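You operate a simulated robot arm through the tools that you are given. There is no shell and no other tool.

Carry out the task below with a simulated two-armed robot. There is one attempt and no reset: what you move stays moved.

## Task
Take the die from the lower board of the mug shelf and put it on top of the carton there. Take the small bowl from the top of the drying rack and leave it on the top of the wooden table. Fetch the green pad and set it on the lower shelf of the wooden bench. Fetch the grey cloths and set it on the steel plate on the work bench. Put one of the felt pads from the top of the work bench on the cream job card there. Fetch the blue rag from the top of the work bench and set it in the bowl there. Put the polish can labelled "coarse" from the top of the work bench on the top of the wall bench and the polish can labelled "medium" on the top of the wooden bench. Do these in any order.

It is judged by the outcome, as a careful person would: the job done as asked, and still so three seconds after it is handed in. It fails if anything else is knocked over, pushed out of place, dropped, spilled or broken. Flat cloth is picked up by pressing the open fingertips on it (5 to 10 N) and closing them slowly along it; thin cloth reads only 2 to 8 mm in the jaws.

## Robot
Two 7-joint arms with two-finger parallel grippers on one trunk, on a base that drives. Base frame: it is fixed to the floor where the robot stands at the start and does not move with it; the origin is under the middle of the robot, x ahead of it, y to its left, z up. Units: mm, degrees, N and s.
The left shoulder is at the start at [50, 158, 1058], the right one opposite. With the tool pointing down near the work surface each hand reaches from about 200 to 660 mm from the robot's upright axis, wherever it stands, measured 20 degrees to its own side. Places, roughly: blue rag (6x5x4 cm) [1200, 5800, 900]; bowl [1250, 5500, 1000]; carton [1000, -1500, 1000]; die [1500, -1500, 750]; felt pad (3x3x4 cm) [1100, 6300, 900]; felt pad (5x4x7 cm) [1300, 6000, 900]; felt pad (5x5x6 cm) [1400, 6200, 900]; green pad (8x6x3 cm) [-1100, 3200, 800]; grey cloths (6x12x4 cm) [-1200, 4400, 900]; job card [1250, 6000, 1000]; lower shelf of the wooden bench [-1200, 3400, 300]; polish can [1000, 5500, 1000]; small bowl (15x14x4 cm) [-1000, -1500, 900]; steel plate on the work bench (20x16 cm) [960, 5360, 900]; top of the wall bench (22x26 cm) [2820, 7240, 880]; top of the wooden bench (80x24 cm) [-1080, 2940, 800]; top of the wooden table [-1200, 400, 900]. Payload 3.91 kg a hand.
Tool frame (each hand has its own): the origin (TCP) lies between the finger pads and is the grasp point; the fingertips stand 30 mm ahead of it; z points along the fingers, y is the line along which they close. Largest opening 110 mm; finger width 20, thickness 10; the body of the gripper, 48 by 112 mm, starts 55 mm behind the TCP.
Orientation is told as [roll, pitch, yaw] about the base's x, y, z axes, in that order, counted from this pose: with the fingers straight down and closing along the base's y, the tool's x points along the base's -x, its y along +y and its z along -z.

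## Interface
- The arms move only by the tool send_rows. It takes "left_steps", "right_steps" or both (then of equal length, played together; a hand with none holds still); each is text: rows parted by semicolons, each of 6 numbers parted by spaces: the shift along the tool's x, y, z in units of 30 mm (1.0 is 30 mm), then the turn, a rotation vector about the tool's x, y, z in units of 8 degrees (1.0 is 8 degrees). In form: tx ty tz rx ry rz; .... A call has 1 to 20 rows; each row shifts and turns the commanded pose from where the row before left it, along the tool's axes as they then stand. "left_jaw" and "right_jaw" are, for a hand that has rows, the closure in counts, from 0 (fully open) to 255 (shut), set as the call begins (left out, the last holds). A call with a number of a shift or a turn outside -1 to 1 is refused whole. Rows are played at 5 a second. More than 50 mm and 8.6 degrees between two rows, or a gripper value outside its range, and nothing of the call is played. Where a pose cannot be reached the arm comes as near as it can. A force on the tool above 40 N (or 10 N above the force at the start of the call, whichever is more), or a blocked arm, ends the call early, and 0.2 s more pass. The fingers move at their own pace (about 153 mm/s each) and stop on an object; they squeeze with about 33 N. The grip force told is the motor's: it shows also when the fingers shut on nothing. Time passes only in rows, and 0.2 s behind the last, so rows that do not move let the fingers close. It gives the time, the measured TCP pose, the force on the tool (base axes), the opening and the grip force at its end, in the units of the frame above (readings bear some noise), with the torque about the TCP (base axes, N m) and any sound that the robot's microphone picked up.
- Cameras (640 x 400 px; columns grow to the right, rows downward): "scene" is now at [131.1, 3.9, 1232.7]; the picture's right is [0.08, -1.00, 0.00], its down [-0.36, -0.03, -0.93] and it looks along [0.93, 0.08, -0.36] (base axes); focal length 214 px, centre (320, 200). "left" rides on the left gripper at [73, -17, -103] in its tool frame; the picture's right is [0.23, 0.97, 0.00], its down [-0.76, 0.18, -0.62] and it looks along [-0.61, 0.14, 0.78] (tool axes); focal length 222 px, centre (320, 200). "right" rides on the right gripper at [72, 17, -103] in its tool frame; the picture's right is [-0.23, 0.97, 0.00], its down [-0.76, -0.18, -0.62] and it looks along [-0.61, -0.14, 0.78] (tool axes); focal length 222 px, centre (320, 200). There is no depth. A picture from a camera that has moved, and an enlarged one, comes with that camera's place and axes in the base frame and with its lens. The place of the scene camera against the robot may be out by one fixed shift of up to 18 mm in any direction.
- snapshot(camera): a new picture of that camera. The clock stands still meanwhile.
- slide_trunk(by): slides the trunk up (or, below 0, down) by that many mm; the arms and the scene camera ride with it, the base frame stays. It gives what a move gives, with no picture.
- drive_base(legs): drives the robot by 1 to 6 legs, each [ahead, turn to the left] in mm and degrees, along the robot's own axes; the way and the turn of a leg run together, so that a leg with both is an arc; at most 1500 mm and 180 degrees a leg. The arms and the cameras ride along, it lands a little off, and it stops where it bumps. It gives what a move gives.
- aim_head(pan, tilt): turns the head with the scene camera to pan (to the left, within 80 degrees either way) and tilt (down, from -29 to 69), counted from straight ahead of the robot. It gives what a move gives.
- inspect(camera, box): a new picture of the part [left, top, right, bottom] of that camera's present view, enlarged. The clock stands still meanwhile.
- finish_job(): hands the job in; it is judged then, once.

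Nothing tells you exact positions but the pictures and the camera data. Unless the task says otherwise, let go and move clear before handing in.

The tools are called after "Request:" as a command line: name --argument value ..., lists and objects as JSON in quotes. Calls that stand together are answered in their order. send_rows: Moves the arms, as the interface text tells. Its arguments: {"type":"object","properties":{"left_steps":{"type":"string"},"left_jaw":{"type":"number"},"right_steps":{"type":"string"},"right_jaw":{"type":"number"}},"required":[]} The other tools are called the same way: slide_trunk (by) slides the trunk up or down; drive_base (legs) drives the base; aim_head (pan, tilt) turns the head that bears the scene camera; snapshot (camera) takes a picture; inspect (camera, box) takes an enlarged picture of a part of a camera's view; finish_job () hands the job in.

At the start:

```text
t: 0.0
left_tcp_pos: [304.4, 155.2, 1143.9]
left_ee_rot: [-0.2, 0.1, 0.1]
left_wrist_force: [-0.3, -0.3, 0.5]
left_moment: [-0.03, 0.02, -0.02]
left_width: 109.7
left_grasp_force: 0.0
right_tcp_pos: [374.0, -152.1, 1117.0]
right_ee_rot: [-0.1, 0.0, 0.1]
right_wrist_force: [0.4, 0.6, -0.6]
right_moment: [0.01, -0.02, -0.02]
right_width: 110.0
right_grasp_force: 0.1
trunk travel left (down, up): [-300.0, 182.0]
robot x, y, heading: [1.3, -2.1, -0.2]
head pan, tilt: [4.7, 21.4]
```

scene: 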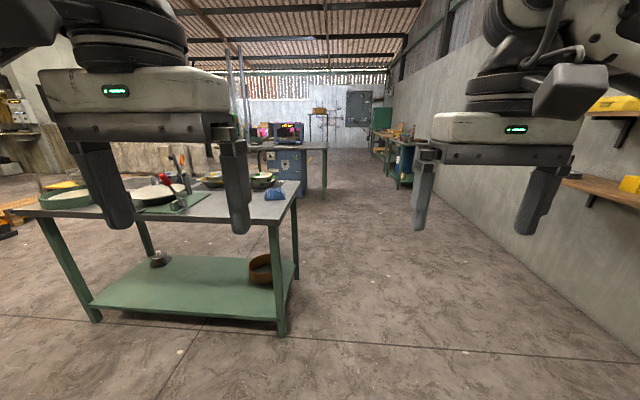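
right: 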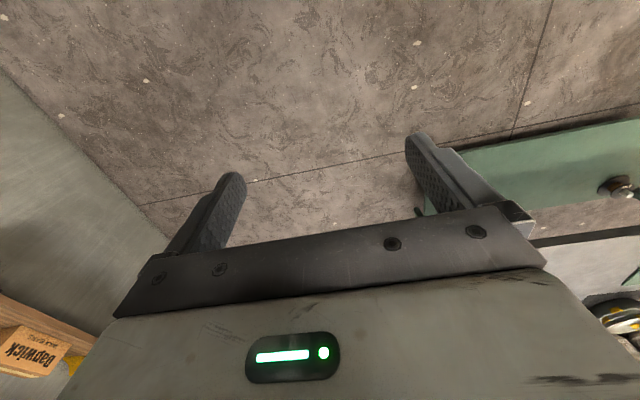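
left: 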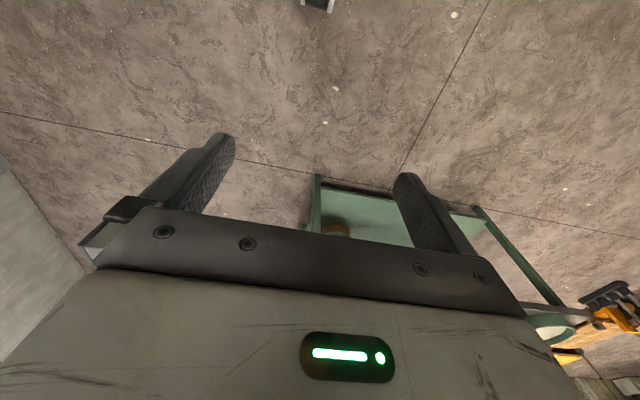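

I see a green table ahead and a wall with shelves to the right. First I look around to get a sense of the room before moving.

Request:
aim_head --pan -60 --tilt 15

Request:
snapshot --camera "scene"

Request:
aim_head --pan 60 --tilt 15

Request:
snapshot --camera "scene"

```text
t: 1.4
left_tcp_pos: [304.8, 155.3, 1144.4]
left_ee_rot: [-0.1, 0.1, 0.0]
left_wrist_force: [0.8, -0.5, -0.1]
left_moment: [-0.03, 0.01, 0.0]
left_width: 110.1
left_grasp_force: 0.0
right_tcp_pos: [374.0, -151.9, 1117.8]
right_ee_rot: [0.0, 0.1, -0.1]
right_wrist_force: [0.3, 0.2, 0.1]
right_moment: [-0.04, 0.0, -0.01]
right_width: 110.1
right_grasp_force: 0.1
trunk travel left (down, up): [-300.0, 182.0]
robot x, y, heading: [-0.8, -1.1, -0.0]
head pan, tilt: [-60.0, 15.0]
```

```text
taken
camera scene: at [85.3, -84.5, 1243.1], right [-0.87, -0.5, 0.0], down [-0.13, 0.22, -0.97], along [0.48, -0.84, -0.26], focal length 214 px, centre (320, 200)
```

scene: 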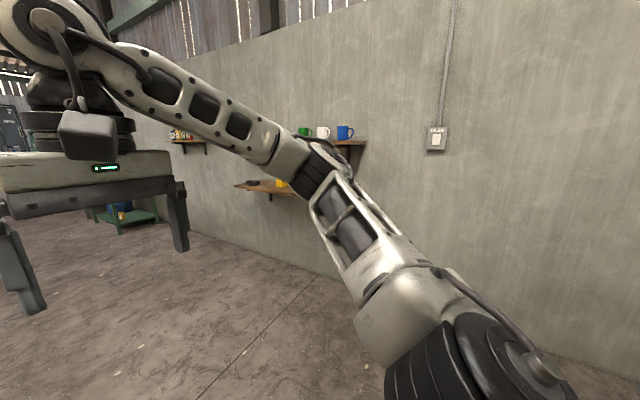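

```text
t: 3.4
left_tcp_pos: [304.3, 155.8, 1143.6]
left_ee_rot: [-0.2, 0.0, 0.1]
left_wrist_force: [0.0, -0.6, 0.0]
left_moment: [0.01, -0.02, -0.01]
left_width: 109.9
left_grasp_force: 0.0
right_tcp_pos: [373.6, -152.6, 1117.3]
right_ee_rot: [0.0, 0.0, 0.0]
right_wrist_force: [0.6, -0.3, -0.3]
right_moment: [0.01, 0.02, -0.02]
right_width: 110.3
right_grasp_force: 0.1
trunk travel left (down, up): [-300.0, 182.0]
robot x, y, heading: [1.1, 0.1, -0.1]
head pan, tilt: [60.0, 15.0]
```

```text
taken
camera scene: at [85.3, 77.3, 1243.2], right [0.87, -0.5, 0.0], down [-0.13, -0.22, -0.97], along [0.48, 0.84, -0.26], focal length 214 px, centre (320, 200)
```

scene: 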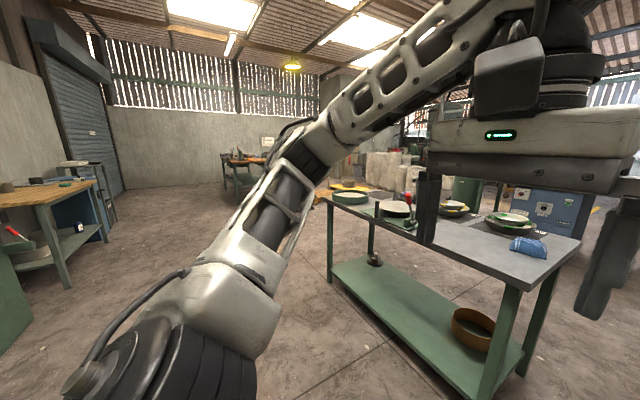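

The mug shelf is on the right wall, with boards at roughly z 850 and z 1250 near y=-1500. I drive to stand in front of it, keeping a safe distance, and look at it.

Request:
drive_base --legs '[[0, -21.8], [1077, 0], [0, -68.2]]'

Request:
aim_head --pan 0 --tilt 20

Request:
snapshot --camera "scene"

```text
t: 12.9
left_tcp_pos: [1162.3, -676.9, 1143.6]
left_ee_rot: [-0.1, 0.0, -88.3]
left_wrist_force: [0.3, -0.3, 0.4]
left_moment: [0.0, -0.01, -0.02]
left_width: 110.0
left_grasp_force: 0.1
right_tcp_pos: [857.8, -755.1, 1117.3]
right_ee_rot: [-0.1, -0.1, -88.4]
right_wrist_force: [-0.2, -0.2, -0.7]
right_moment: [-0.01, -0.01, -0.02]
right_width: 109.8
right_grasp_force: 0.1
trunk travel left (down, up): [-300.0, 182.0]
robot x, y, heading: [994.4, -379.0, -88.5]
head pan, tilt: [60.0, 15.0]
```

```text
t: 14.2
left_tcp_pos: [1163.2, -677.4, 1143.4]
left_ee_rot: [-0.1, 0.0, -88.4]
left_wrist_force: [0.3, -0.6, -0.3]
left_moment: [-0.01, -0.02, 0.03]
left_width: 110.1
left_grasp_force: 0.0
right_tcp_pos: [856.9, -753.4, 1116.6]
right_ee_rot: [0.1, 0.0, -88.4]
right_wrist_force: [0.8, -0.3, 0.1]
right_moment: [-0.01, -0.02, 0.0]
right_width: 110.0
right_grasp_force: 0.0
trunk travel left (down, up): [-300.0, 182.0]
robot x, y, heading: [997.8, -375.6, -88.4]
head pan, tilt: [0.0, 20.0]
```

```text
taken
camera scene: at [1001.3, -513.9, 1235.0], right [-1.0, -0.03, 0.0], down [-0.01, 0.34, -0.94], along [0.03, -0.94, -0.34], focal length 214 px, centre (320, 200)
```

scene: 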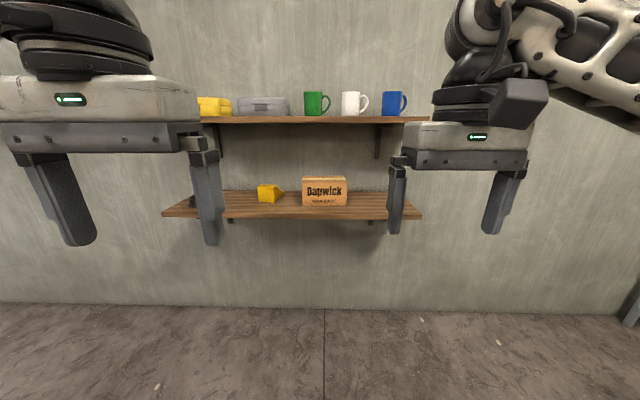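

The mug shelf is right ahead, with a yellow block beside the "Bapwick" carton on the lower board. I zoom in to identify the die.

Request:
inspect --camera "scene" --box '[150, 150, 430, 240]'

Request:
inspect --camera "scene" --box '[180, 80, 440, 160]'

```text
2.29 times, centred on (290, 195) of scene
camera zoom: at [1001.3, -513.9, 1235.0], right [-1.0, -0.03, 0.0], down [-0.01, 0.34, -0.94], along [0.03, -0.94, -0.34], focal length 490 px, centre (389, 211)
```

zoom: 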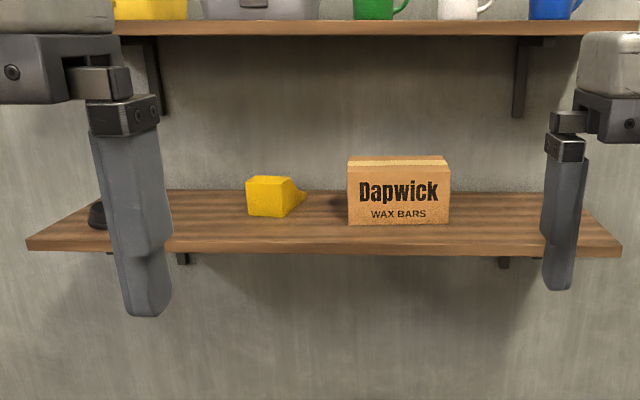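

```text
2.46 times, centred on (310, 120) of scene
camera zoom: at [1001.3, -513.9, 1235.0], right [-1.0, -0.03, 0.0], down [-0.01, 0.34, -0.94], along [0.03, -0.94, -0.34], focal length 528 px, centre (345, 397)
```

zoom: 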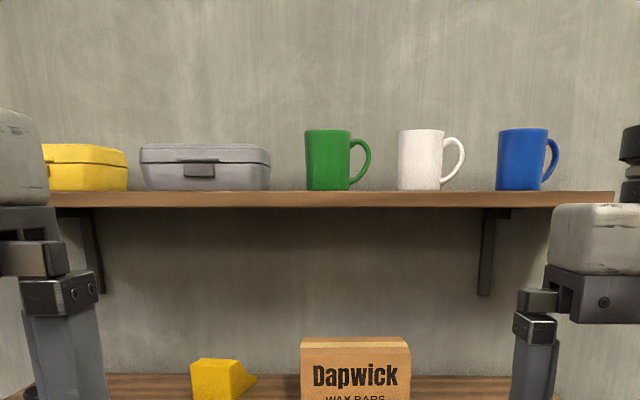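

There's a yellow wedge-like block and a dark object at the left end hidden behind the left finger. I move the head and the left hand to see it.

Request:
send_rows --left_steps "-1 0 0 0 0 0; 0 0 -1 0 0 0; 0 0 -1 0 0 0; 0 0 -1 0 0 0; 0 0 -1 0 0 0"

Request:
aim_head --pan 30 --tilt 20

Request:
snapshot --camera "scene"

Request:
snapshot --camera "left"

```text
t: 15.4
left_tcp_pos: [1164.9, -704.6, 1269.0]
left_ee_rot: [0.1, -0.1, -88.4]
left_wrist_force: [0.4, -0.5, 0.5]
left_moment: [0.0, -0.02, -0.01]
left_width: 109.8
left_grasp_force: 0.0
right_tcp_pos: [856.2, -754.7, 1116.1]
right_ee_rot: [0.1, -0.1, -88.4]
right_wrist_force: [-0.5, -0.2, 0.4]
right_moment: [-0.03, -0.04, -0.01]
right_width: 110.0
right_grasp_force: 0.2
trunk travel left (down, up): [-300.0, 182.0]
robot x, y, heading: [999.1, -372.9, -88.6]
head pan, tilt: [0.0, 20.0]
```

```text
t: 16.4
left_tcp_pos: [1165.7, -705.5, 1266.3]
left_ee_rot: [-0.1, 0.0, -88.3]
left_wrist_force: [-0.6, -0.1, -0.7]
left_moment: [0.03, 0.0, 0.02]
left_width: 110.3
left_grasp_force: 0.0
right_tcp_pos: [857.1, -755.2, 1117.4]
right_ee_rot: [-0.1, 0.0, -88.4]
right_wrist_force: [0.5, -0.4, -0.4]
right_moment: [-0.01, -0.05, 0.01]
right_width: 109.7
right_grasp_force: 0.2
trunk travel left (down, up): [-300.0, 182.0]
robot x, y, heading: [997.5, -376.2, -88.5]
head pan, tilt: [30.0, 20.0]
```

```text
taken
camera scene: at [1047.3, -500.2, 1235.0], right [-0.85, -0.52, 0.0], down [-0.18, 0.29, -0.94], along [0.49, -0.8, -0.34], focal length 214 px, centre (320, 200)
```

scene: 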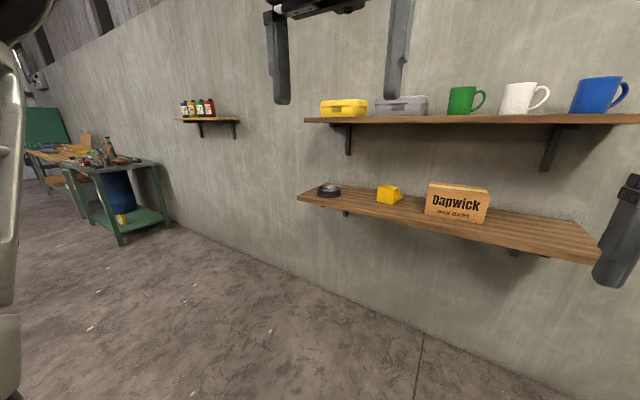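

```text
taken
camera left: at [1146.6, -632.7, 1370.8], right [0.97, 0.26, 0.0], down [0.2, -0.76, 0.62], along [0.16, -0.6, -0.78], focal length 222 px, centre (320, 200)
```

left: 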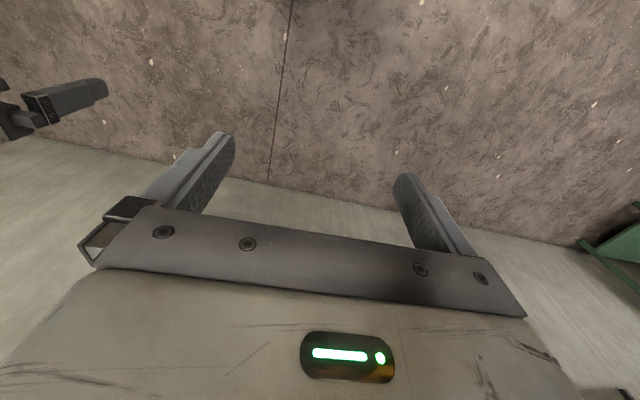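

Request:
inspect --camera "scene" --box '[290, 160, 510, 240]'

Request:
inspect --camera "scene" --box '[300, 170, 420, 220]'

```text
2.91 times, centred on (400, 200) of scene
camera zoom: at [1047.3, -500.2, 1235.0], right [-0.85, -0.52, 0.0], down [-0.18, 0.29, -0.94], along [0.49, -0.8, -0.34], focal length 624 px, centre (87, 200)
```

zoom: 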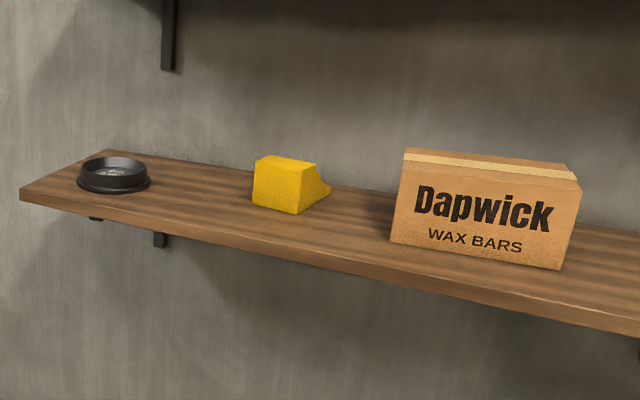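

```text
5.33 times, centred on (360, 195) of scene
camera zoom: at [1047.3, -500.2, 1235.0], right [-0.85, -0.52, 0.0], down [-0.18, 0.29, -0.94], along [0.49, -0.8, -0.34], focal length 1144 px, centre (107, 227)
```

zoom: 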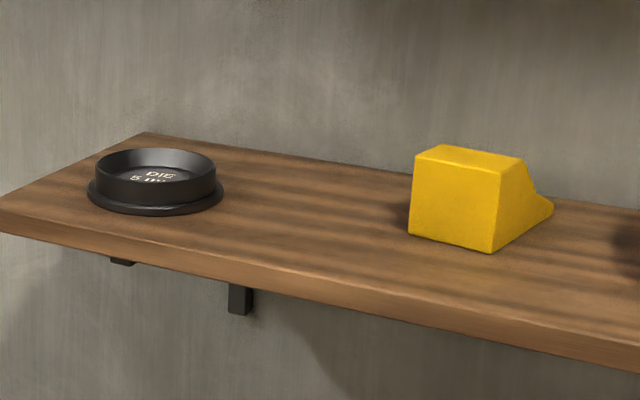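

The black ring marked "DIE 5 mm" at the left end of the lower board is the die, and the yellow wedge is something else. I drive closer to it, in front of its x position, while keeping a margin to the upper board.

Request:
drive_base --legs '[[0, 44], [560, 0], [0, -45.5]]'

Request:
aim_head --pan 10 --tilt 30

Request:
snapshot --camera "scene"

```text
t: 23.7
left_tcp_pos: [1565.9, -1095.4, 1267.6]
left_ee_rot: [-0.1, -0.1, -88.9]
left_wrist_force: [-0.2, 0.0, -0.6]
left_moment: [0.0, 0.02, 0.0]
left_width: 110.0
left_grasp_force: 0.0
right_tcp_pos: [1258.7, -1142.7, 1116.3]
right_ee_rot: [0.0, 0.0, -89.0]
right_wrist_force: [-0.5, 0.3, 0.9]
right_moment: [0.0, 0.02, 0.03]
right_width: 110.1
right_grasp_force: 0.0
trunk travel left (down, up): [-300.0, 182.0]
robot x, y, heading: [1402.3, -764.1, -89.3]
head pan, tilt: [30.0, 20.0]
```

```text
t: 24.6
left_tcp_pos: [1566.3, -1097.9, 1266.9]
left_ee_rot: [-0.1, -0.1, -88.8]
left_wrist_force: [-0.1, 0.4, 0.4]
left_moment: [0.02, 0.02, 0.0]
left_width: 110.0
left_grasp_force: 0.1
right_tcp_pos: [1258.1, -1144.7, 1116.5]
right_ee_rot: [0.1, -0.1, -89.0]
right_wrist_force: [0.0, 0.7, 0.8]
right_moment: [0.01, -0.02, -0.01]
right_width: 110.1
right_grasp_force: 0.0
trunk travel left (down, up): [-300.0, 182.0]
robot x, y, heading: [1406.9, -765.0, -88.9]
head pan, tilt: [10.0, 30.0]
```

```text
taken
camera scene: at [1420.5, -899.6, 1219.0], right [-0.98, -0.19, 0.0], down [-0.1, 0.49, -0.87], along [0.17, -0.85, -0.5], focal length 214 px, centre (320, 200)
```

scene: 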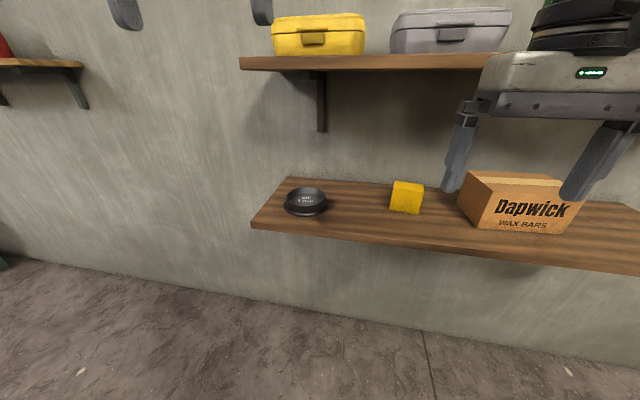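

Request:
inspect --camera "scene" --box '[240, 150, 400, 250]'

Request:
snapshot --camera "left"

Request:
snapshot --camera "right"

```text
4.00 times, centred on (320, 200) of scene
camera zoom: at [1420.5, -899.6, 1219.0], right [-0.98, -0.19, 0.0], down [-0.1, 0.49, -0.87], along [0.17, -0.85, -0.5], focal length 858 px, centre (320, 200)
```

zoom: 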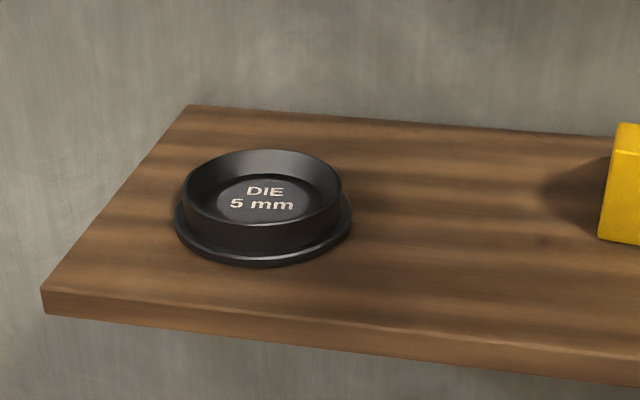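

```text
taken
camera left: at [1548.8, -1024.2, 1371.0], right [0.97, 0.25, 0.0], down [0.19, -0.76, 0.62], along [0.15, -0.6, -0.78], focal length 222 px, centre (320, 200)
```

left: 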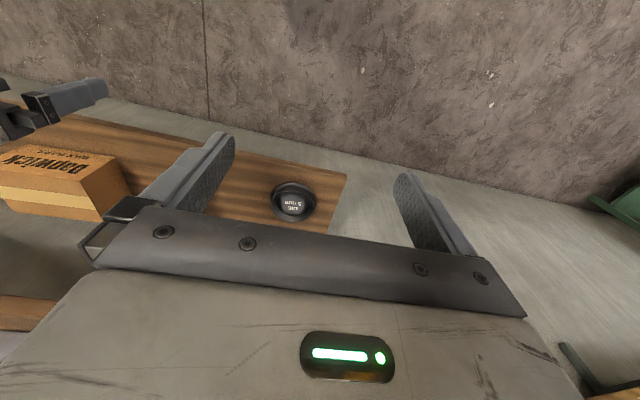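

```text
taken
camera right: at [1273.9, -1071.0, 1220.4], right [0.98, -0.21, 0.0], down [-0.17, -0.76, 0.62], along [-0.13, -0.61, -0.78], focal length 222 px, centre (320, 200)
```

right: 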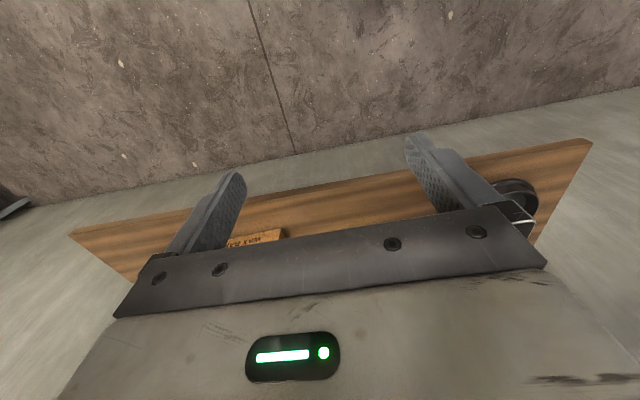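

The die is about 135 mm across at its flange, too wide to span, so it will need a rim grasp. I zoom with the left hand camera to see its profile.

Request:
inspect --camera "left" --box '[254, 176, 334, 226]'

Request:
inspect --camera "scene" --box '[274, 180, 338, 220]'

```text
8.00 times, centred on (294, 201) of left
camera zoom: at [1548.8, -1024.2, 1371.0], right [0.97, 0.25, 0.0], down [0.19, -0.76, 0.62], along [0.15, -0.6, -0.78], focal length 1777 px, centre (528, 192)
```

zoom: 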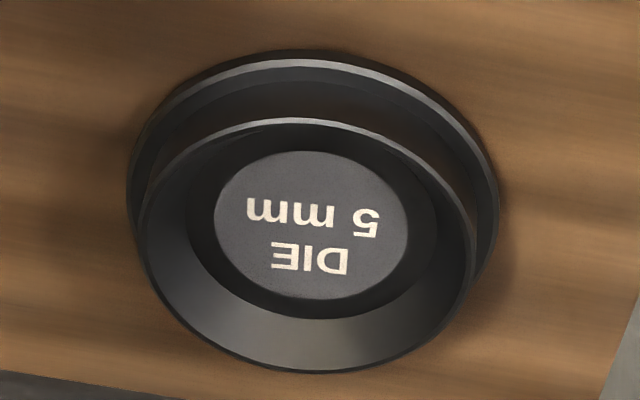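

```text
10.00 times, centred on (306, 200) of scene
camera zoom: at [1420.5, -899.6, 1219.0], right [-0.98, -0.19, 0.0], down [-0.1, 0.49, -0.87], along [0.17, -0.85, -0.5], focal length 2145 px, centre (460, 200)
```

zoom: 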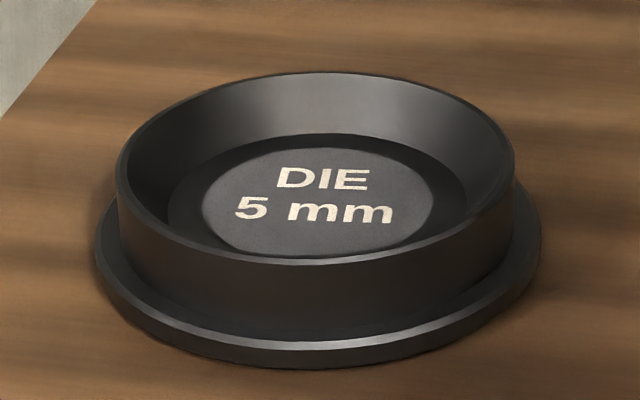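

The die is a flanged ring with a conical recess, centred near (1575, -1441), with its rim at roughly z 890. I move the base a little closer, then turn the left hand a quarter so it can grip the front rim radially.

Request:
drive_base --legs '[[60, 0]]'

Request:
send_rows --left_steps "0 0 0 0 0 1; 0 0 0 0 0 1; 0 0 0 0 0 1; 0 0 0 0 0 1; 0 0 0 0 0 1; 0 0 0 0 0 1; 0 0 0 0 0 1; 0 0 0 0 0 1; 0 0 0 0 0 1; 0 0 0 0 0 1; 0 0 0 0 0 1; 0 0 0 0 0 0.1" --left_jaw 128

Request:
snapshot --camera "left"

```text
t: 25.5
left_tcp_pos: [1567.7, -1157.4, 1267.3]
left_ee_rot: [0.0, -0.1, -88.9]
left_wrist_force: [0.1, 0.4, -0.3]
left_moment: [0.02, -0.02, 0.02]
left_width: 110.2
left_grasp_force: 0.0
right_tcp_pos: [1259.5, -1202.5, 1116.4]
right_ee_rot: [0.0, 0.1, -89.0]
right_wrist_force: [-0.6, -1.2, -0.6]
right_moment: [0.0, 0.03, 0.01]
right_width: 110.2
right_grasp_force: 0.0
trunk travel left (down, up): [-300.0, 182.0]
robot x, y, heading: [1402.2, -829.0, -89.3]
head pan, tilt: [10.0, 30.0]
```

```text
t: 28.1
left_tcp_pos: [1501.1, -1077.1, 1169.3]
left_ee_rot: [0.1, -0.3, -177.8]
left_wrist_force: [0.0, 0.5, -0.4]
left_moment: [-0.02, 0.02, -0.02]
left_width: 54.6
left_grasp_force: 0.0
left hand out of reach, approached as far as the arm can: row 5, 6, 7, 8, 9, 10, 11
right_tcp_pos: [1259.0, -1203.2, 1117.1]
right_ee_rot: [0.0, 0.0, -88.9]
right_wrist_force: [-0.8, 0.2, 0.1]
right_moment: [0.02, 0.02, 0.03]
right_width: 109.9
right_grasp_force: 0.1
trunk travel left (down, up): [-300.0, 182.0]
robot x, y, heading: [1404.1, -825.3, -89.2]
head pan, tilt: [10.0, 30.0]
```

```text
taken
camera left: at [1573.1, -1056.3, 1273.0], right [0.27, -0.96, 0.0], down [-0.75, -0.21, 0.63], along [-0.6, -0.17, -0.78], focal length 222 px, centre (320, 200)
```

left: 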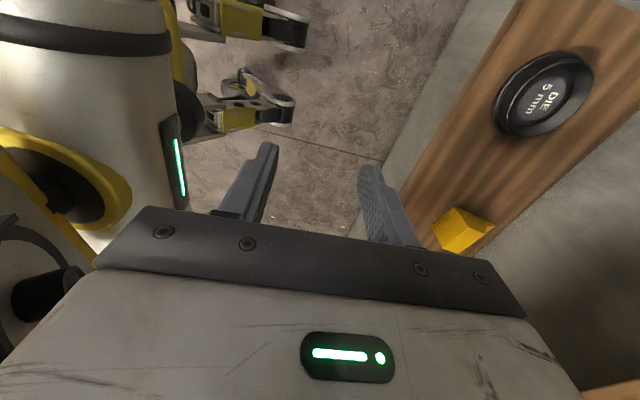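

The quarter turn worked but the arm had to sag from its high position. I lower the hand a bit and see how its commanded pose follows.

Request:
send_rows --left_steps "0 0 1 0 0 0; 0 0 1 0 0 0; 0 0 1 0 0 0"

```text
t: 28.9
left_tcp_pos: [1503.5, -1076.5, 1082.8]
left_ee_rot: [0.0, -0.2, -177.6]
left_wrist_force: [-0.3, -0.6, 0.3]
left_moment: [-0.02, 0.01, -0.01]
left_width: 54.7
left_grasp_force: 0.0
right_tcp_pos: [1258.2, -1203.6, 1117.3]
right_ee_rot: [0.0, 0.0, -89.0]
right_wrist_force: [0.1, 0.3, -0.9]
right_moment: [-0.01, 0.03, -0.01]
right_width: 110.1
right_grasp_force: 0.0
trunk travel left (down, up): [-300.0, 182.0]
robot x, y, heading: [1403.5, -823.7, -89.0]
head pan, tilt: [10.0, 30.0]
```

Next I bring the left hand to a point in front of and above the die's front rim, then lean it back by 20 degrees.

Request:
send_rows --left_steps "0.27 0.97 0.45 0 0 0; 0.27 0.97 0.45 0 0 0; 0.27 0.97 0.45 0 0 0; 0.27 0.97 0.45 0 0 0; 0.27 0.97 0.45 0 0 0; 0.27 0.97 0.45 0 0 0; 0.27 0.97 0.45 0 0 0; 0.27 0.97 0.45 0 0 0; 0.27 0.97 0.45 0 0 0; 0 0 0 -1 0 0; 0 0 0 -1 0 0; 0 0 0 -0.5 0 0"

Request:
snapshot --camera "left"

Request:
snapshot --camera "scene"

```text
t: 31.5
left_tcp_pos: [1492.8, -1140.4, 974.4]
left_ee_rot: [20.0, -0.1, -177.7]
left_wrist_force: [-0.5, -0.3, -0.3]
left_moment: [0.03, -0.02, -0.01]
left_width: 54.8
left_grasp_force: 0.0
left hand out of reach, approached as far as the arm can: row 2, 3, 4, 5, 6, 7, 8, 9
right_tcp_pos: [1259.0, -1202.8, 1116.5]
right_ee_rot: [0.0, 0.1, -89.0]
right_wrist_force: [0.0, 1.4, -0.4]
right_moment: [0.0, 0.01, 0.01]
right_width: 110.1
right_grasp_force: 0.1
trunk travel left (down, up): [-300.0, 182.0]
robot x, y, heading: [1403.1, -827.3, -88.8]
head pan, tilt: [10.0, 30.0]
```

```text
taken
camera left: at [1563.8, -1086.0, 1065.5], right [0.26, -0.9, 0.33], down [-0.76, 0.02, 0.65], along [-0.59, -0.43, -0.68], focal length 222 px, centre (320, 200)
```

left: 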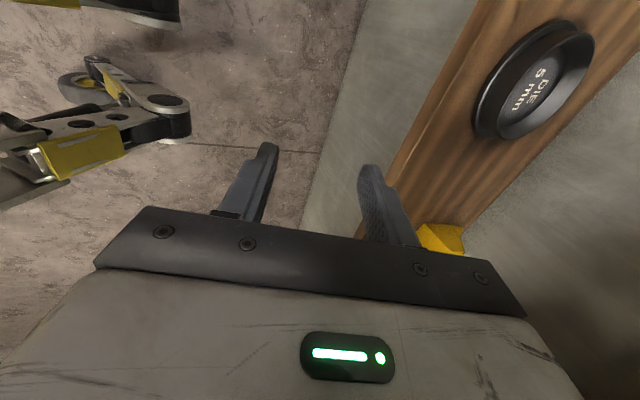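

```text
taken
camera scene: at [1421.4, -959.3, 1219.0], right [-0.98, -0.19, 0.0], down [-0.1, 0.49, -0.87], along [0.16, -0.85, -0.5], focal length 214 px, centre (320, 200)
```

scene: 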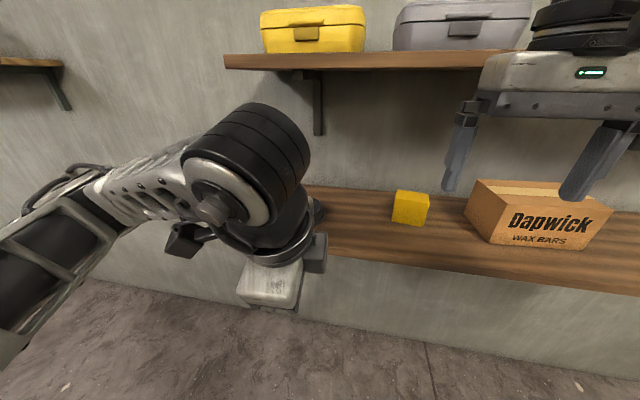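

This wrist direction runs into its limit. I undo it and test the opposite quarter turn instead.

Request:
send_rows --left_steps "0 0 0 1 0 0; 0 0 0 1 0 0; 0 0 0 0.5 0 0; 0 0 0 0 0 -1; 0 0 0 0 0 -1; 0 0 0 0 0 -1; 0 0 0 0 0 -1; 0 0 0 0 0 -1; 0 0 0 0 0 -1; 0 0 0 0 0 -1; 0 0 0 0 0 -1; 0 0 0 0 0 -1; 0 0 0 0 0 -1; 0 0 0 0 0 -1"

Request:
send_rows --left_steps "0 0 0 0 0 -1; 0 0 0 0 0 -1; 0 0 0 0 0 -1; 0 0 0 0 0 -1; 0 0 0 0 0 -1; 0 0 0 0 0 -1; 0 0 0 0 0 -1; 0 0 0 0 0 -1; 0 0 0 0 0 -1; 0 0 0 0 0 -1; 0 0 0 0 0 -1"

```text
t: 34.5
left_tcp_pos: [1492.3, -1142.3, 974.2]
left_ee_rot: [-0.1, -0.1, -89.7]
left_wrist_force: [-0.6, 0.6, -0.2]
left_moment: [-0.03, -0.01, -0.04]
left_width: 54.9
left_grasp_force: 0.0
right_tcp_pos: [1258.6, -1202.3, 1117.3]
right_ee_rot: [-0.1, 0.1, -89.0]
right_wrist_force: [0.5, -0.7, -0.4]
right_moment: [0.01, 0.02, -0.01]
right_width: 109.8
right_grasp_force: 0.0
trunk travel left (down, up): [-300.0, 182.0]
robot x, y, heading: [1404.4, -827.9, -88.9]
head pan, tilt: [10.0, 30.0]
```

```text
t: 36.9
left_tcp_pos: [1493.8, -1140.6, 973.8]
left_ee_rot: [0.0, 0.1, -1.5]
left_wrist_force: [0.1, 1.2, -0.4]
left_moment: [-0.02, 0.03, -0.02]
left_width: 54.6
left_grasp_force: 0.0
right_tcp_pos: [1259.7, -1203.5, 1117.1]
right_ee_rot: [0.0, 0.0, -89.0]
right_wrist_force: [-0.7, -0.6, -0.4]
right_moment: [0.0, 0.0, 0.03]
right_width: 109.9
right_grasp_force: 0.0
trunk travel left (down, up): [-300.0, 182.0]
robot x, y, heading: [1407.8, -829.4, -89.2]
head pan, tilt: [10.0, 30.0]
```

The opposite quarter turn is fully reachable. I bring the left hand to the front of the die and lean it back.

Request:
send_rows --left_steps "-0.4 -0.95 0 0 0 0; -0.4 -0.95 0 0 0 0; -0.4 -0.95 0 0 0 0; -0.4 -0.95 0 0 0 0; -0.4 -0.95 0 0 0 0; -0.4 -0.95 0 0 0 0; -0.4 -0.95 0 0 0 0; 0 0 0 1 0 0.1; 0 0 0 1 0 0.1; 0 0 0 0.5 0 0"

Request:
snapshot --camera "left"

Request:
snapshot --camera "scene"

```text
t: 39.1
left_tcp_pos: [1571.4, -1343.8, 974.9]
left_ee_rot: [-20.2, 0.0, -3.3]
left_wrist_force: [0.0, -0.6, -0.2]
left_moment: [-0.03, 0.01, -0.01]
left_width: 54.9
left_grasp_force: 0.0
right_tcp_pos: [1259.4, -1203.3, 1116.3]
right_ee_rot: [0.0, 0.0, -89.1]
right_wrist_force: [0.4, -0.4, 0.7]
right_moment: [0.03, 0.02, -0.03]
right_width: 110.1
right_grasp_force: 0.1
trunk travel left (down, up): [-300.0, 182.0]
robot x, y, heading: [1403.1, -826.0, -89.1]
head pan, tilt: [10.0, 30.0]
```

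```text
taken
camera left: at [1499.9, -1319.2, 1078.0], right [-0.17, 0.93, -0.34], down [0.78, 0.34, 0.53], along [0.6, -0.17, -0.78], focal length 222 px, centre (320, 200)
```

left: 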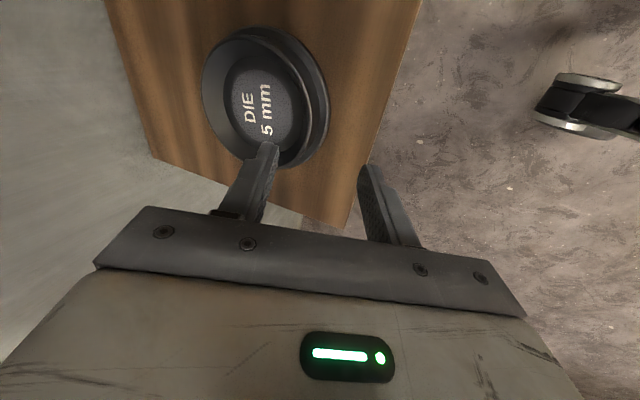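

```text
taken
camera scene: at [1421.4, -959.3, 1219.0], right [-0.98, -0.19, 0.0], down [-0.1, 0.49, -0.87], along [0.16, -0.85, -0.5], focal length 214 px, centre (320, 200)
```

scene: 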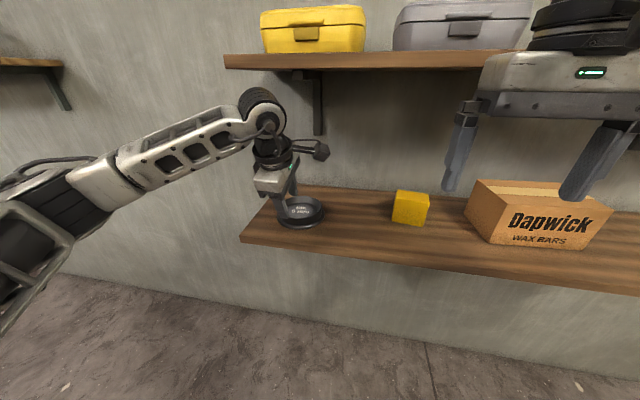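

Request:
inspect --camera "left" --box '[190, 10, 350, 110]'

Request:
inspect --camera "left" --box '[190, 90, 350, 190]'

Request:
inspect --camera "scene" --box '[240, 160, 368, 240]'

```text
4.00 times, centred on (270, 60) of left
camera zoom: at [1499.9, -1319.2, 1078.0], right [-0.17, 0.93, -0.34], down [0.78, 0.34, 0.53], along [0.6, -0.17, -0.78], focal length 888 px, centre (520, 760)
```

zoom: 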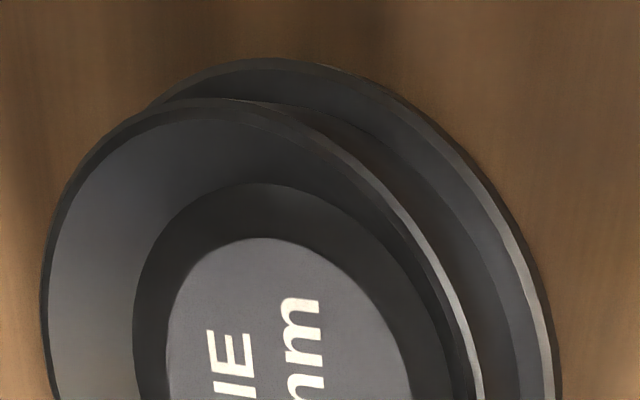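

```text
4.00 times, centred on (270, 140) of left
camera zoom: at [1499.9, -1319.2, 1078.0], right [-0.17, 0.93, -0.34], down [0.78, 0.34, 0.53], along [0.6, -0.17, -0.78], focal length 888 px, centre (520, 440)
```

zoom: 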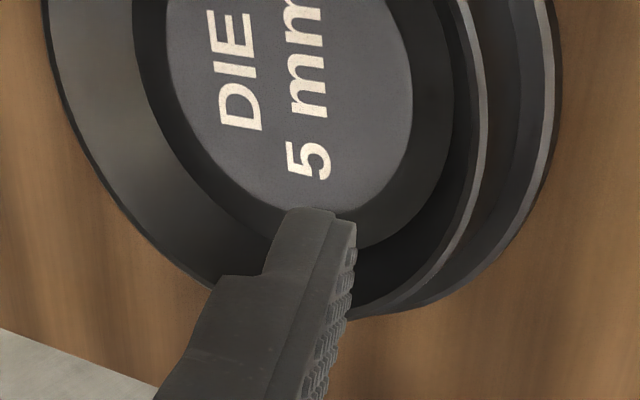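

```text
5.00 times, centred on (304, 200) of scene
camera zoom: at [1421.4, -959.3, 1219.0], right [-0.98, -0.19, 0.0], down [-0.1, 0.49, -0.87], along [0.16, -0.85, -0.5], focal length 1072 px, centre (400, 200)
```

zoom: 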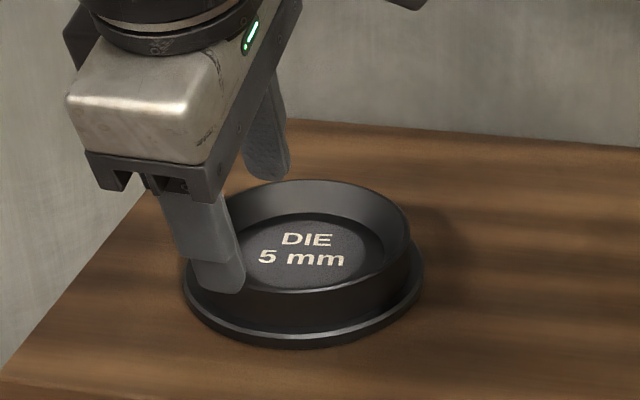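

The die's rim centre works out at about (1571, -1437, 898). I advance along the tool axis toward the front rim and check again before touching.

Request:
send_rows --left_steps "0 -0.04 0.9 0 0 0; 0 -0.04 0.7 0 0 0"

Request:
snapshot --camera "left"

Request:
inspect --camera "scene" --box '[240, 160, 368, 240]'

```text
t: 39.7
left_tcp_pos: [1570.9, -1360.1, 929.8]
left_ee_rot: [-20.2, -0.1, -3.4]
left_wrist_force: [-1.3, 0.0, 0.3]
left_moment: [0.02, 0.0, 0.01]
left_width: 54.9
left_grasp_force: 0.1
right_tcp_pos: [1259.0, -1203.4, 1117.8]
right_ee_rot: [-0.1, 0.0, -89.0]
right_wrist_force: [0.6, -0.3, -0.6]
right_moment: [-0.01, -0.03, 0.01]
right_width: 110.1
right_grasp_force: 0.1
trunk travel left (down, up): [-300.0, 182.0]
robot x, y, heading: [1400.8, -826.3, -89.0]
head pan, tilt: [10.0, 30.0]
```

```text
taken
camera left: at [1499.0, -1335.8, 1033.2], right [-0.17, 0.93, -0.33], down [0.78, 0.34, 0.53], along [0.6, -0.17, -0.78], focal length 222 px, centre (320, 200)
```

left: 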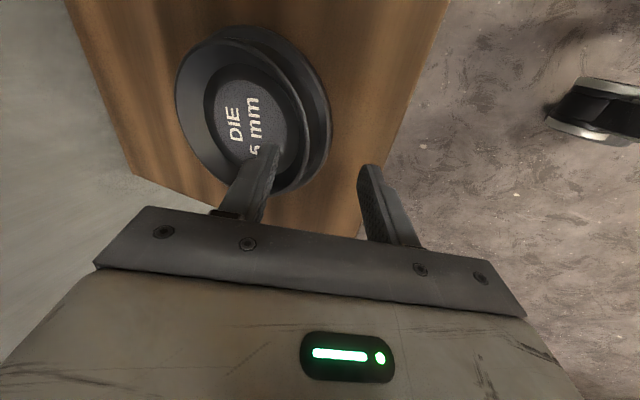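

```text
5.00 times, centred on (304, 200) of scene
camera zoom: at [1421.5, -959.4, 1219.0], right [-0.98, -0.19, 0.0], down [-0.1, 0.49, -0.87], along [0.16, -0.85, -0.5], focal length 1072 px, centre (400, 200)
```

zoom: 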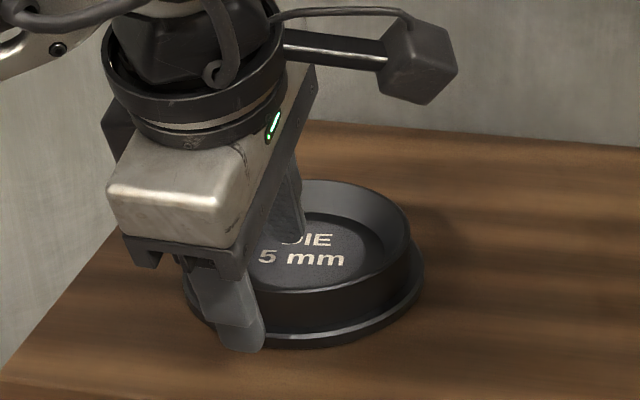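

Request:
inspect --camera "left" --box '[160, 10, 400, 240]'

```text
1.74 times, centred on (280, 125) of left
camera zoom: at [1499.0, -1335.8, 1033.2], right [-0.17, 0.93, -0.33], down [0.78, 0.34, 0.53], along [0.6, -0.17, -0.78], focal length 386 px, centre (390, 330)
```

zoom: 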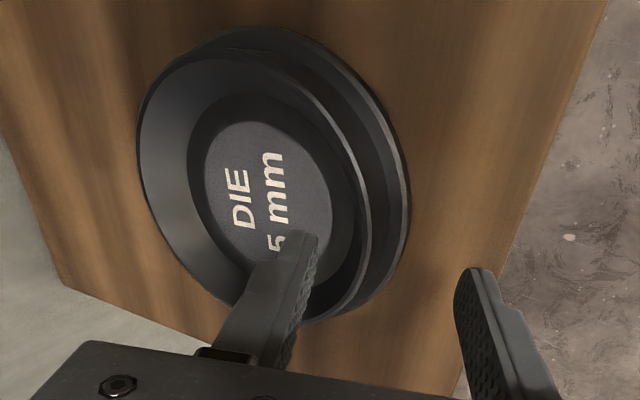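

Request:
send_rows --left_steps "0 -0.2 0 0 0 0; 0 0 0.2 0 0 0; 0 0 0.2 0 0 0; 0 0 0 0 0 0"

Request:
inspect --camera "left" --box '[160, 80, 400, 240]'

Request:
inspect --camera "scene" --box '[264, 185, 344, 235]'

```text
t: 40.7
left_tcp_pos: [1568.7, -1371.0, 919.2]
left_ee_rot: [-20.2, -0.1, -3.3]
left_wrist_force: [0.0, -0.8, 0.3]
left_moment: [0.02, -0.01, -0.01]
left_width: 55.1
left_grasp_force: 0.0
right_tcp_pos: [1258.4, -1203.7, 1117.0]
right_ee_rot: [0.0, 0.0, -89.0]
right_wrist_force: [0.6, -0.7, 0.5]
right_moment: [-0.05, 0.02, 0.0]
right_width: 109.8
right_grasp_force: 0.1
trunk travel left (down, up): [-300.0, 182.0]
robot x, y, heading: [1401.4, -827.5, -89.1]
head pan, tilt: [10.0, 30.0]
```

```text
2.50 times, centred on (280, 160) of left
camera zoom: at [1498.2, -1346.7, 1022.8], right [-0.17, 0.93, -0.33], down [0.78, 0.34, 0.53], along [0.6, -0.17, -0.78], focal length 555 px, centre (420, 300)
```

zoom: 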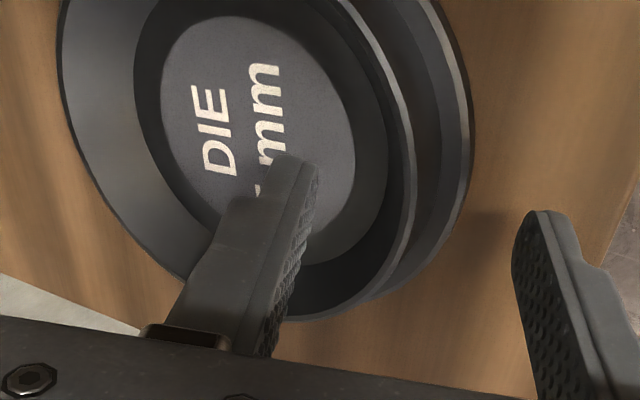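

```text
8.00 times, centred on (304, 210) of scene
camera zoom: at [1421.4, -959.3, 1219.0], right [-0.98, -0.19, 0.0], down [-0.1, 0.49, -0.87], along [0.16, -0.85, -0.5], focal length 1716 px, centre (448, 120)
```

zoom: 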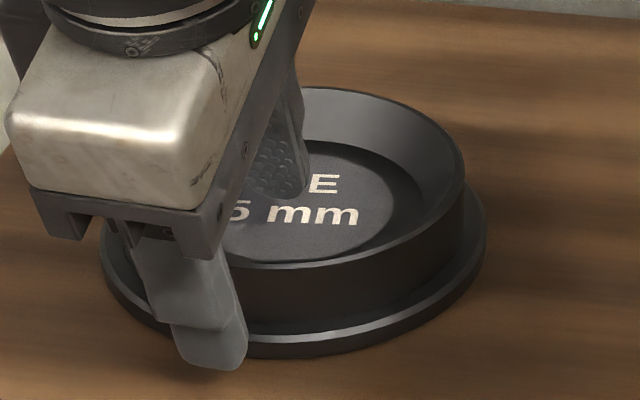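

Request:
send_rows --left_steps "0 0 0.1 0 0 0; 0 0 0.1 0 0 0; 0 0 0.1 0 0 0; 0 0 0 0 0 0"

Request:
inspect --camera "left" --box '[160, 80, 400, 240]'

Request:
inspect --camera "scene" --box '[264, 185, 344, 235]'

```text
t: 41.7
left_tcp_pos: [1568.7, -1374.3, 912.0]
left_ee_rot: [-19.9, 0.0, -3.2]
left_wrist_force: [-1.5, -0.2, 0.5]
left_moment: [0.0, -0.01, 0.01]
left_width: 54.6
left_grasp_force: 0.0
right_tcp_pos: [1258.9, -1203.3, 1118.0]
right_ee_rot: [0.1, 0.1, -89.0]
right_wrist_force: [0.2, -0.4, 0.1]
right_moment: [0.0, 0.02, 0.04]
right_width: 109.9
right_grasp_force: 0.1
trunk travel left (down, up): [-300.0, 182.0]
robot x, y, heading: [1405.0, -826.7, -89.0]
head pan, tilt: [10.0, 30.0]
```

```text
2.50 times, centred on (280, 160) of left
camera zoom: at [1498.2, -1349.9, 1014.3], right [-0.17, 0.93, -0.33], down [0.78, 0.34, 0.53], along [0.6, -0.17, -0.78], focal length 555 px, centre (420, 300)
```

zoom: 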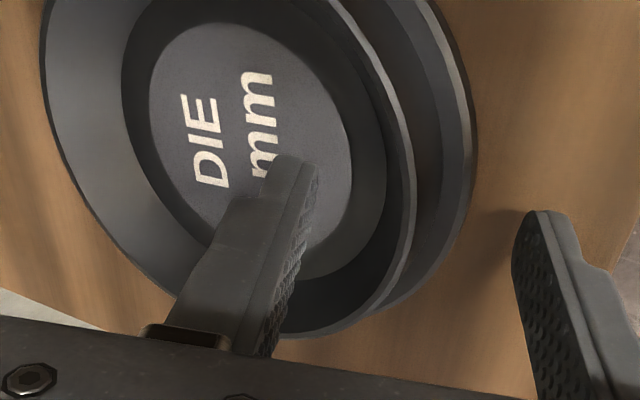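

```text
8.00 times, centred on (304, 210) of scene
camera zoom: at [1421.4, -959.3, 1219.0], right [-0.98, -0.19, 0.0], down [-0.1, 0.49, -0.87], along [0.16, -0.85, -0.5], focal length 1716 px, centre (448, 120)
```

zoom: 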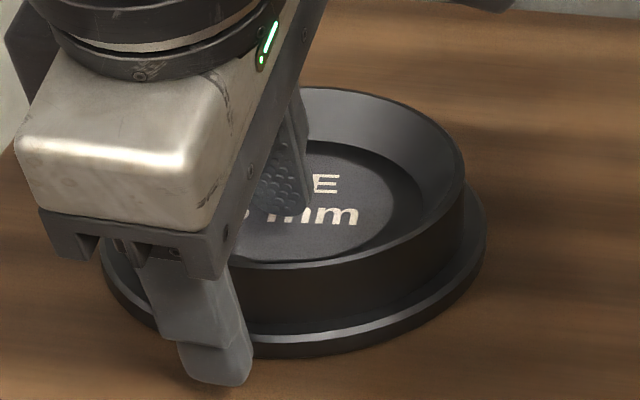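

Request:
send_rows --left_steps "0 0 0.1 0 0 0; 0 0 0.07 0 0 0; 0 0 0 0 0 0"

Request:
inspect --camera "scene" --box '[264, 185, 344, 235]'

```text
t: 42.5
left_tcp_pos: [1568.1, -1375.2, 907.0]
left_ee_rot: [-20.1, -0.2, -3.3]
left_wrist_force: [0.1, -0.6, 0.5]
left_moment: [0.0, -0.04, -0.01]
left_width: 54.6
left_grasp_force: 0.1
right_tcp_pos: [1259.4, -1203.2, 1117.1]
right_ee_rot: [0.0, 0.0, -89.1]
right_wrist_force: [0.1, 0.9, -0.3]
right_moment: [-0.01, 0.02, 0.0]
right_width: 109.9
right_grasp_force: 0.0
trunk travel left (down, up): [-300.0, 182.0]
robot x, y, heading: [1404.9, -828.8, -89.1]
head pan, tilt: [10.0, 30.0]
```

```text
8.00 times, centred on (304, 210) of scene
camera zoom: at [1421.4, -959.3, 1219.0], right [-0.98, -0.19, 0.0], down [-0.1, 0.49, -0.87], along [0.16, -0.85, -0.5], focal length 1716 px, centre (448, 120)
```

zoom: 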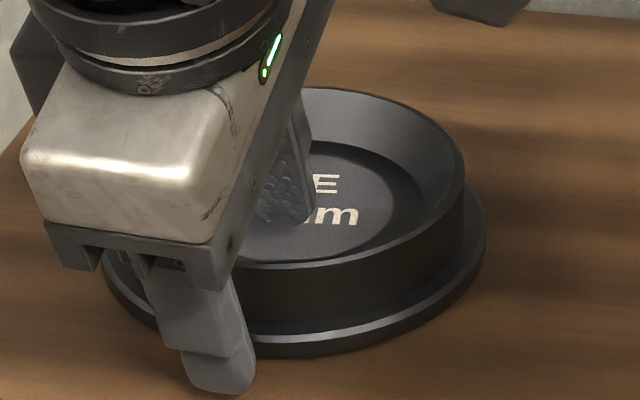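

The fingers straddle the front rim. I close in stages, watching the force.

Request:
send_rows --left_steps "0 0 0 0 0 0; 0 0 0 0 0 0" --left_jaw 175

Request:
inspect --camera "scene" --box '[264, 185, 344, 235]'

Request:
inspect --camera "left" --box '[160, 80, 400, 240]'

```text
t: 43.1
left_tcp_pos: [1568.8, -1377.2, 906.5]
left_ee_rot: [-20.1, -0.1, -3.2]
left_wrist_force: [0.1, -0.3, -0.2]
left_moment: [0.01, 0.01, 0.0]
left_width: 34.4
left_grasp_force: 0.0
right_tcp_pos: [1259.4, -1202.7, 1117.6]
right_ee_rot: [0.0, 0.1, -89.0]
right_wrist_force: [-0.1, 0.6, 0.0]
right_moment: [0.02, 0.02, -0.01]
right_width: 109.7
right_grasp_force: 0.0
trunk travel left (down, up): [-300.0, 182.0]
robot x, y, heading: [1409.2, -828.8, -89.0]
head pan, tilt: [10.0, 30.0]
```

```text
8.00 times, centred on (304, 210) of scene
camera zoom: at [1421.4, -959.3, 1219.0], right [-0.98, -0.19, 0.0], down [-0.1, 0.49, -0.87], along [0.16, -0.85, -0.5], focal length 1716 px, centre (448, 120)
```

zoom: 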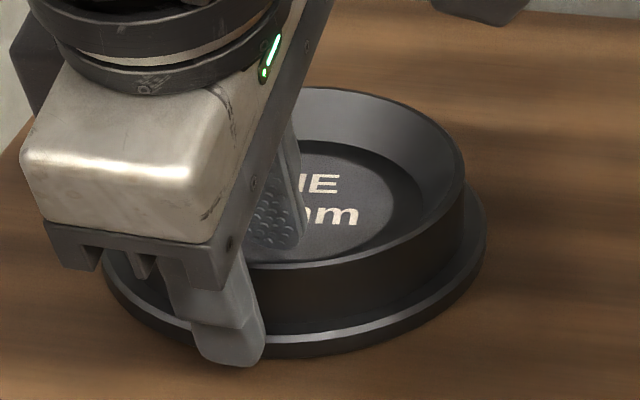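

```text
2.50 times, centred on (280, 160) of left
camera zoom: at [1498.2, -1351.9, 1009.4], right [-0.17, 0.93, -0.33], down [0.78, 0.34, 0.53], along [0.6, -0.17, -0.78], focal length 555 px, centre (420, 300)
```

zoom: 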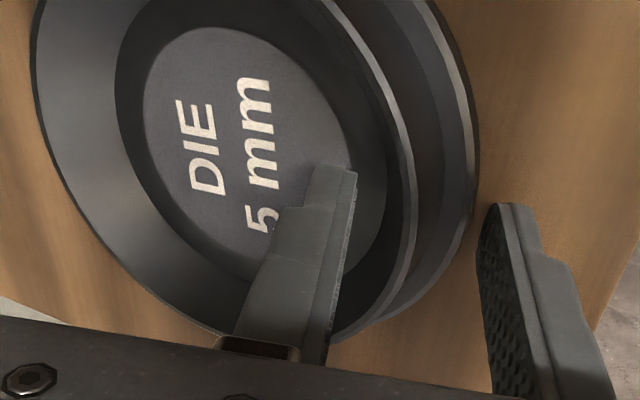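

Request:
send_rows --left_steps "0 0 0 0 0 0; 0 0 0 0 0 0" --left_jaw 205

Request:
inspect --camera "scene" --box '[264, 185, 344, 235]'

Request:
inspect --camera "left" --box '[160, 80, 400, 240]'

```text
t: 43.7
left_tcp_pos: [1568.0, -1376.7, 905.7]
left_ee_rot: [-20.1, -0.2, -3.3]
left_wrist_force: [-0.2, -0.3, 0.3]
left_moment: [-0.03, -0.03, 0.0]
left_width: 21.5
left_grasp_force: 0.0
right_tcp_pos: [1259.4, -1202.2, 1116.4]
right_ee_rot: [0.0, 0.0, -89.1]
right_wrist_force: [0.3, -0.1, 0.3]
right_moment: [0.0, -0.03, 0.02]
right_width: 109.8
right_grasp_force: 0.0
trunk travel left (down, up): [-300.0, 182.0]
robot x, y, heading: [1403.5, -827.4, -88.8]
head pan, tilt: [10.0, 30.0]
```

```text
8.00 times, centred on (304, 210) of scene
camera zoom: at [1421.4, -959.3, 1219.0], right [-0.98, -0.19, 0.0], down [-0.1, 0.49, -0.87], along [0.16, -0.85, -0.5], focal length 1716 px, centre (448, 120)
```

zoom: 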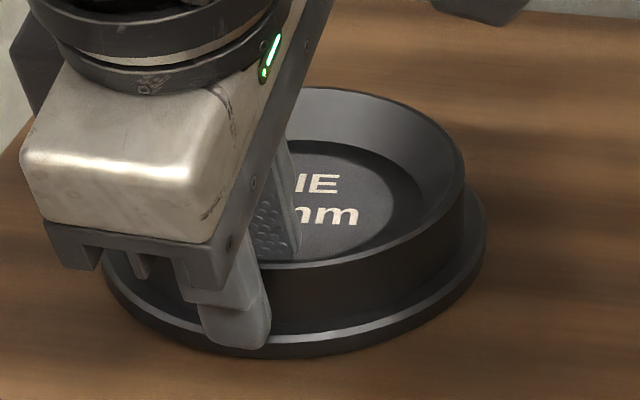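

```text
2.50 times, centred on (280, 160) of left
camera zoom: at [1498.2, -1351.9, 1009.5], right [-0.17, 0.93, -0.33], down [0.78, 0.34, 0.53], along [0.6, -0.17, -0.78], focal length 555 px, centre (420, 300)
```

zoom: 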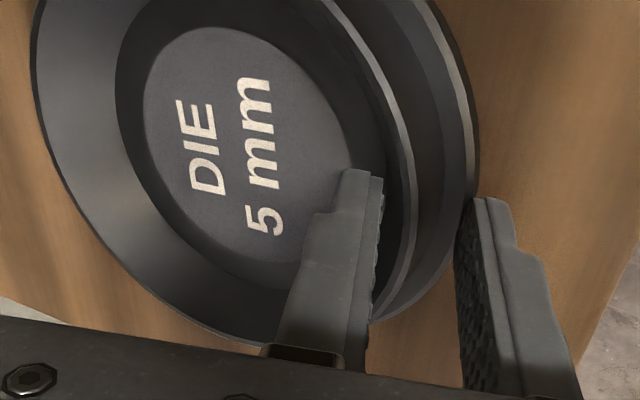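

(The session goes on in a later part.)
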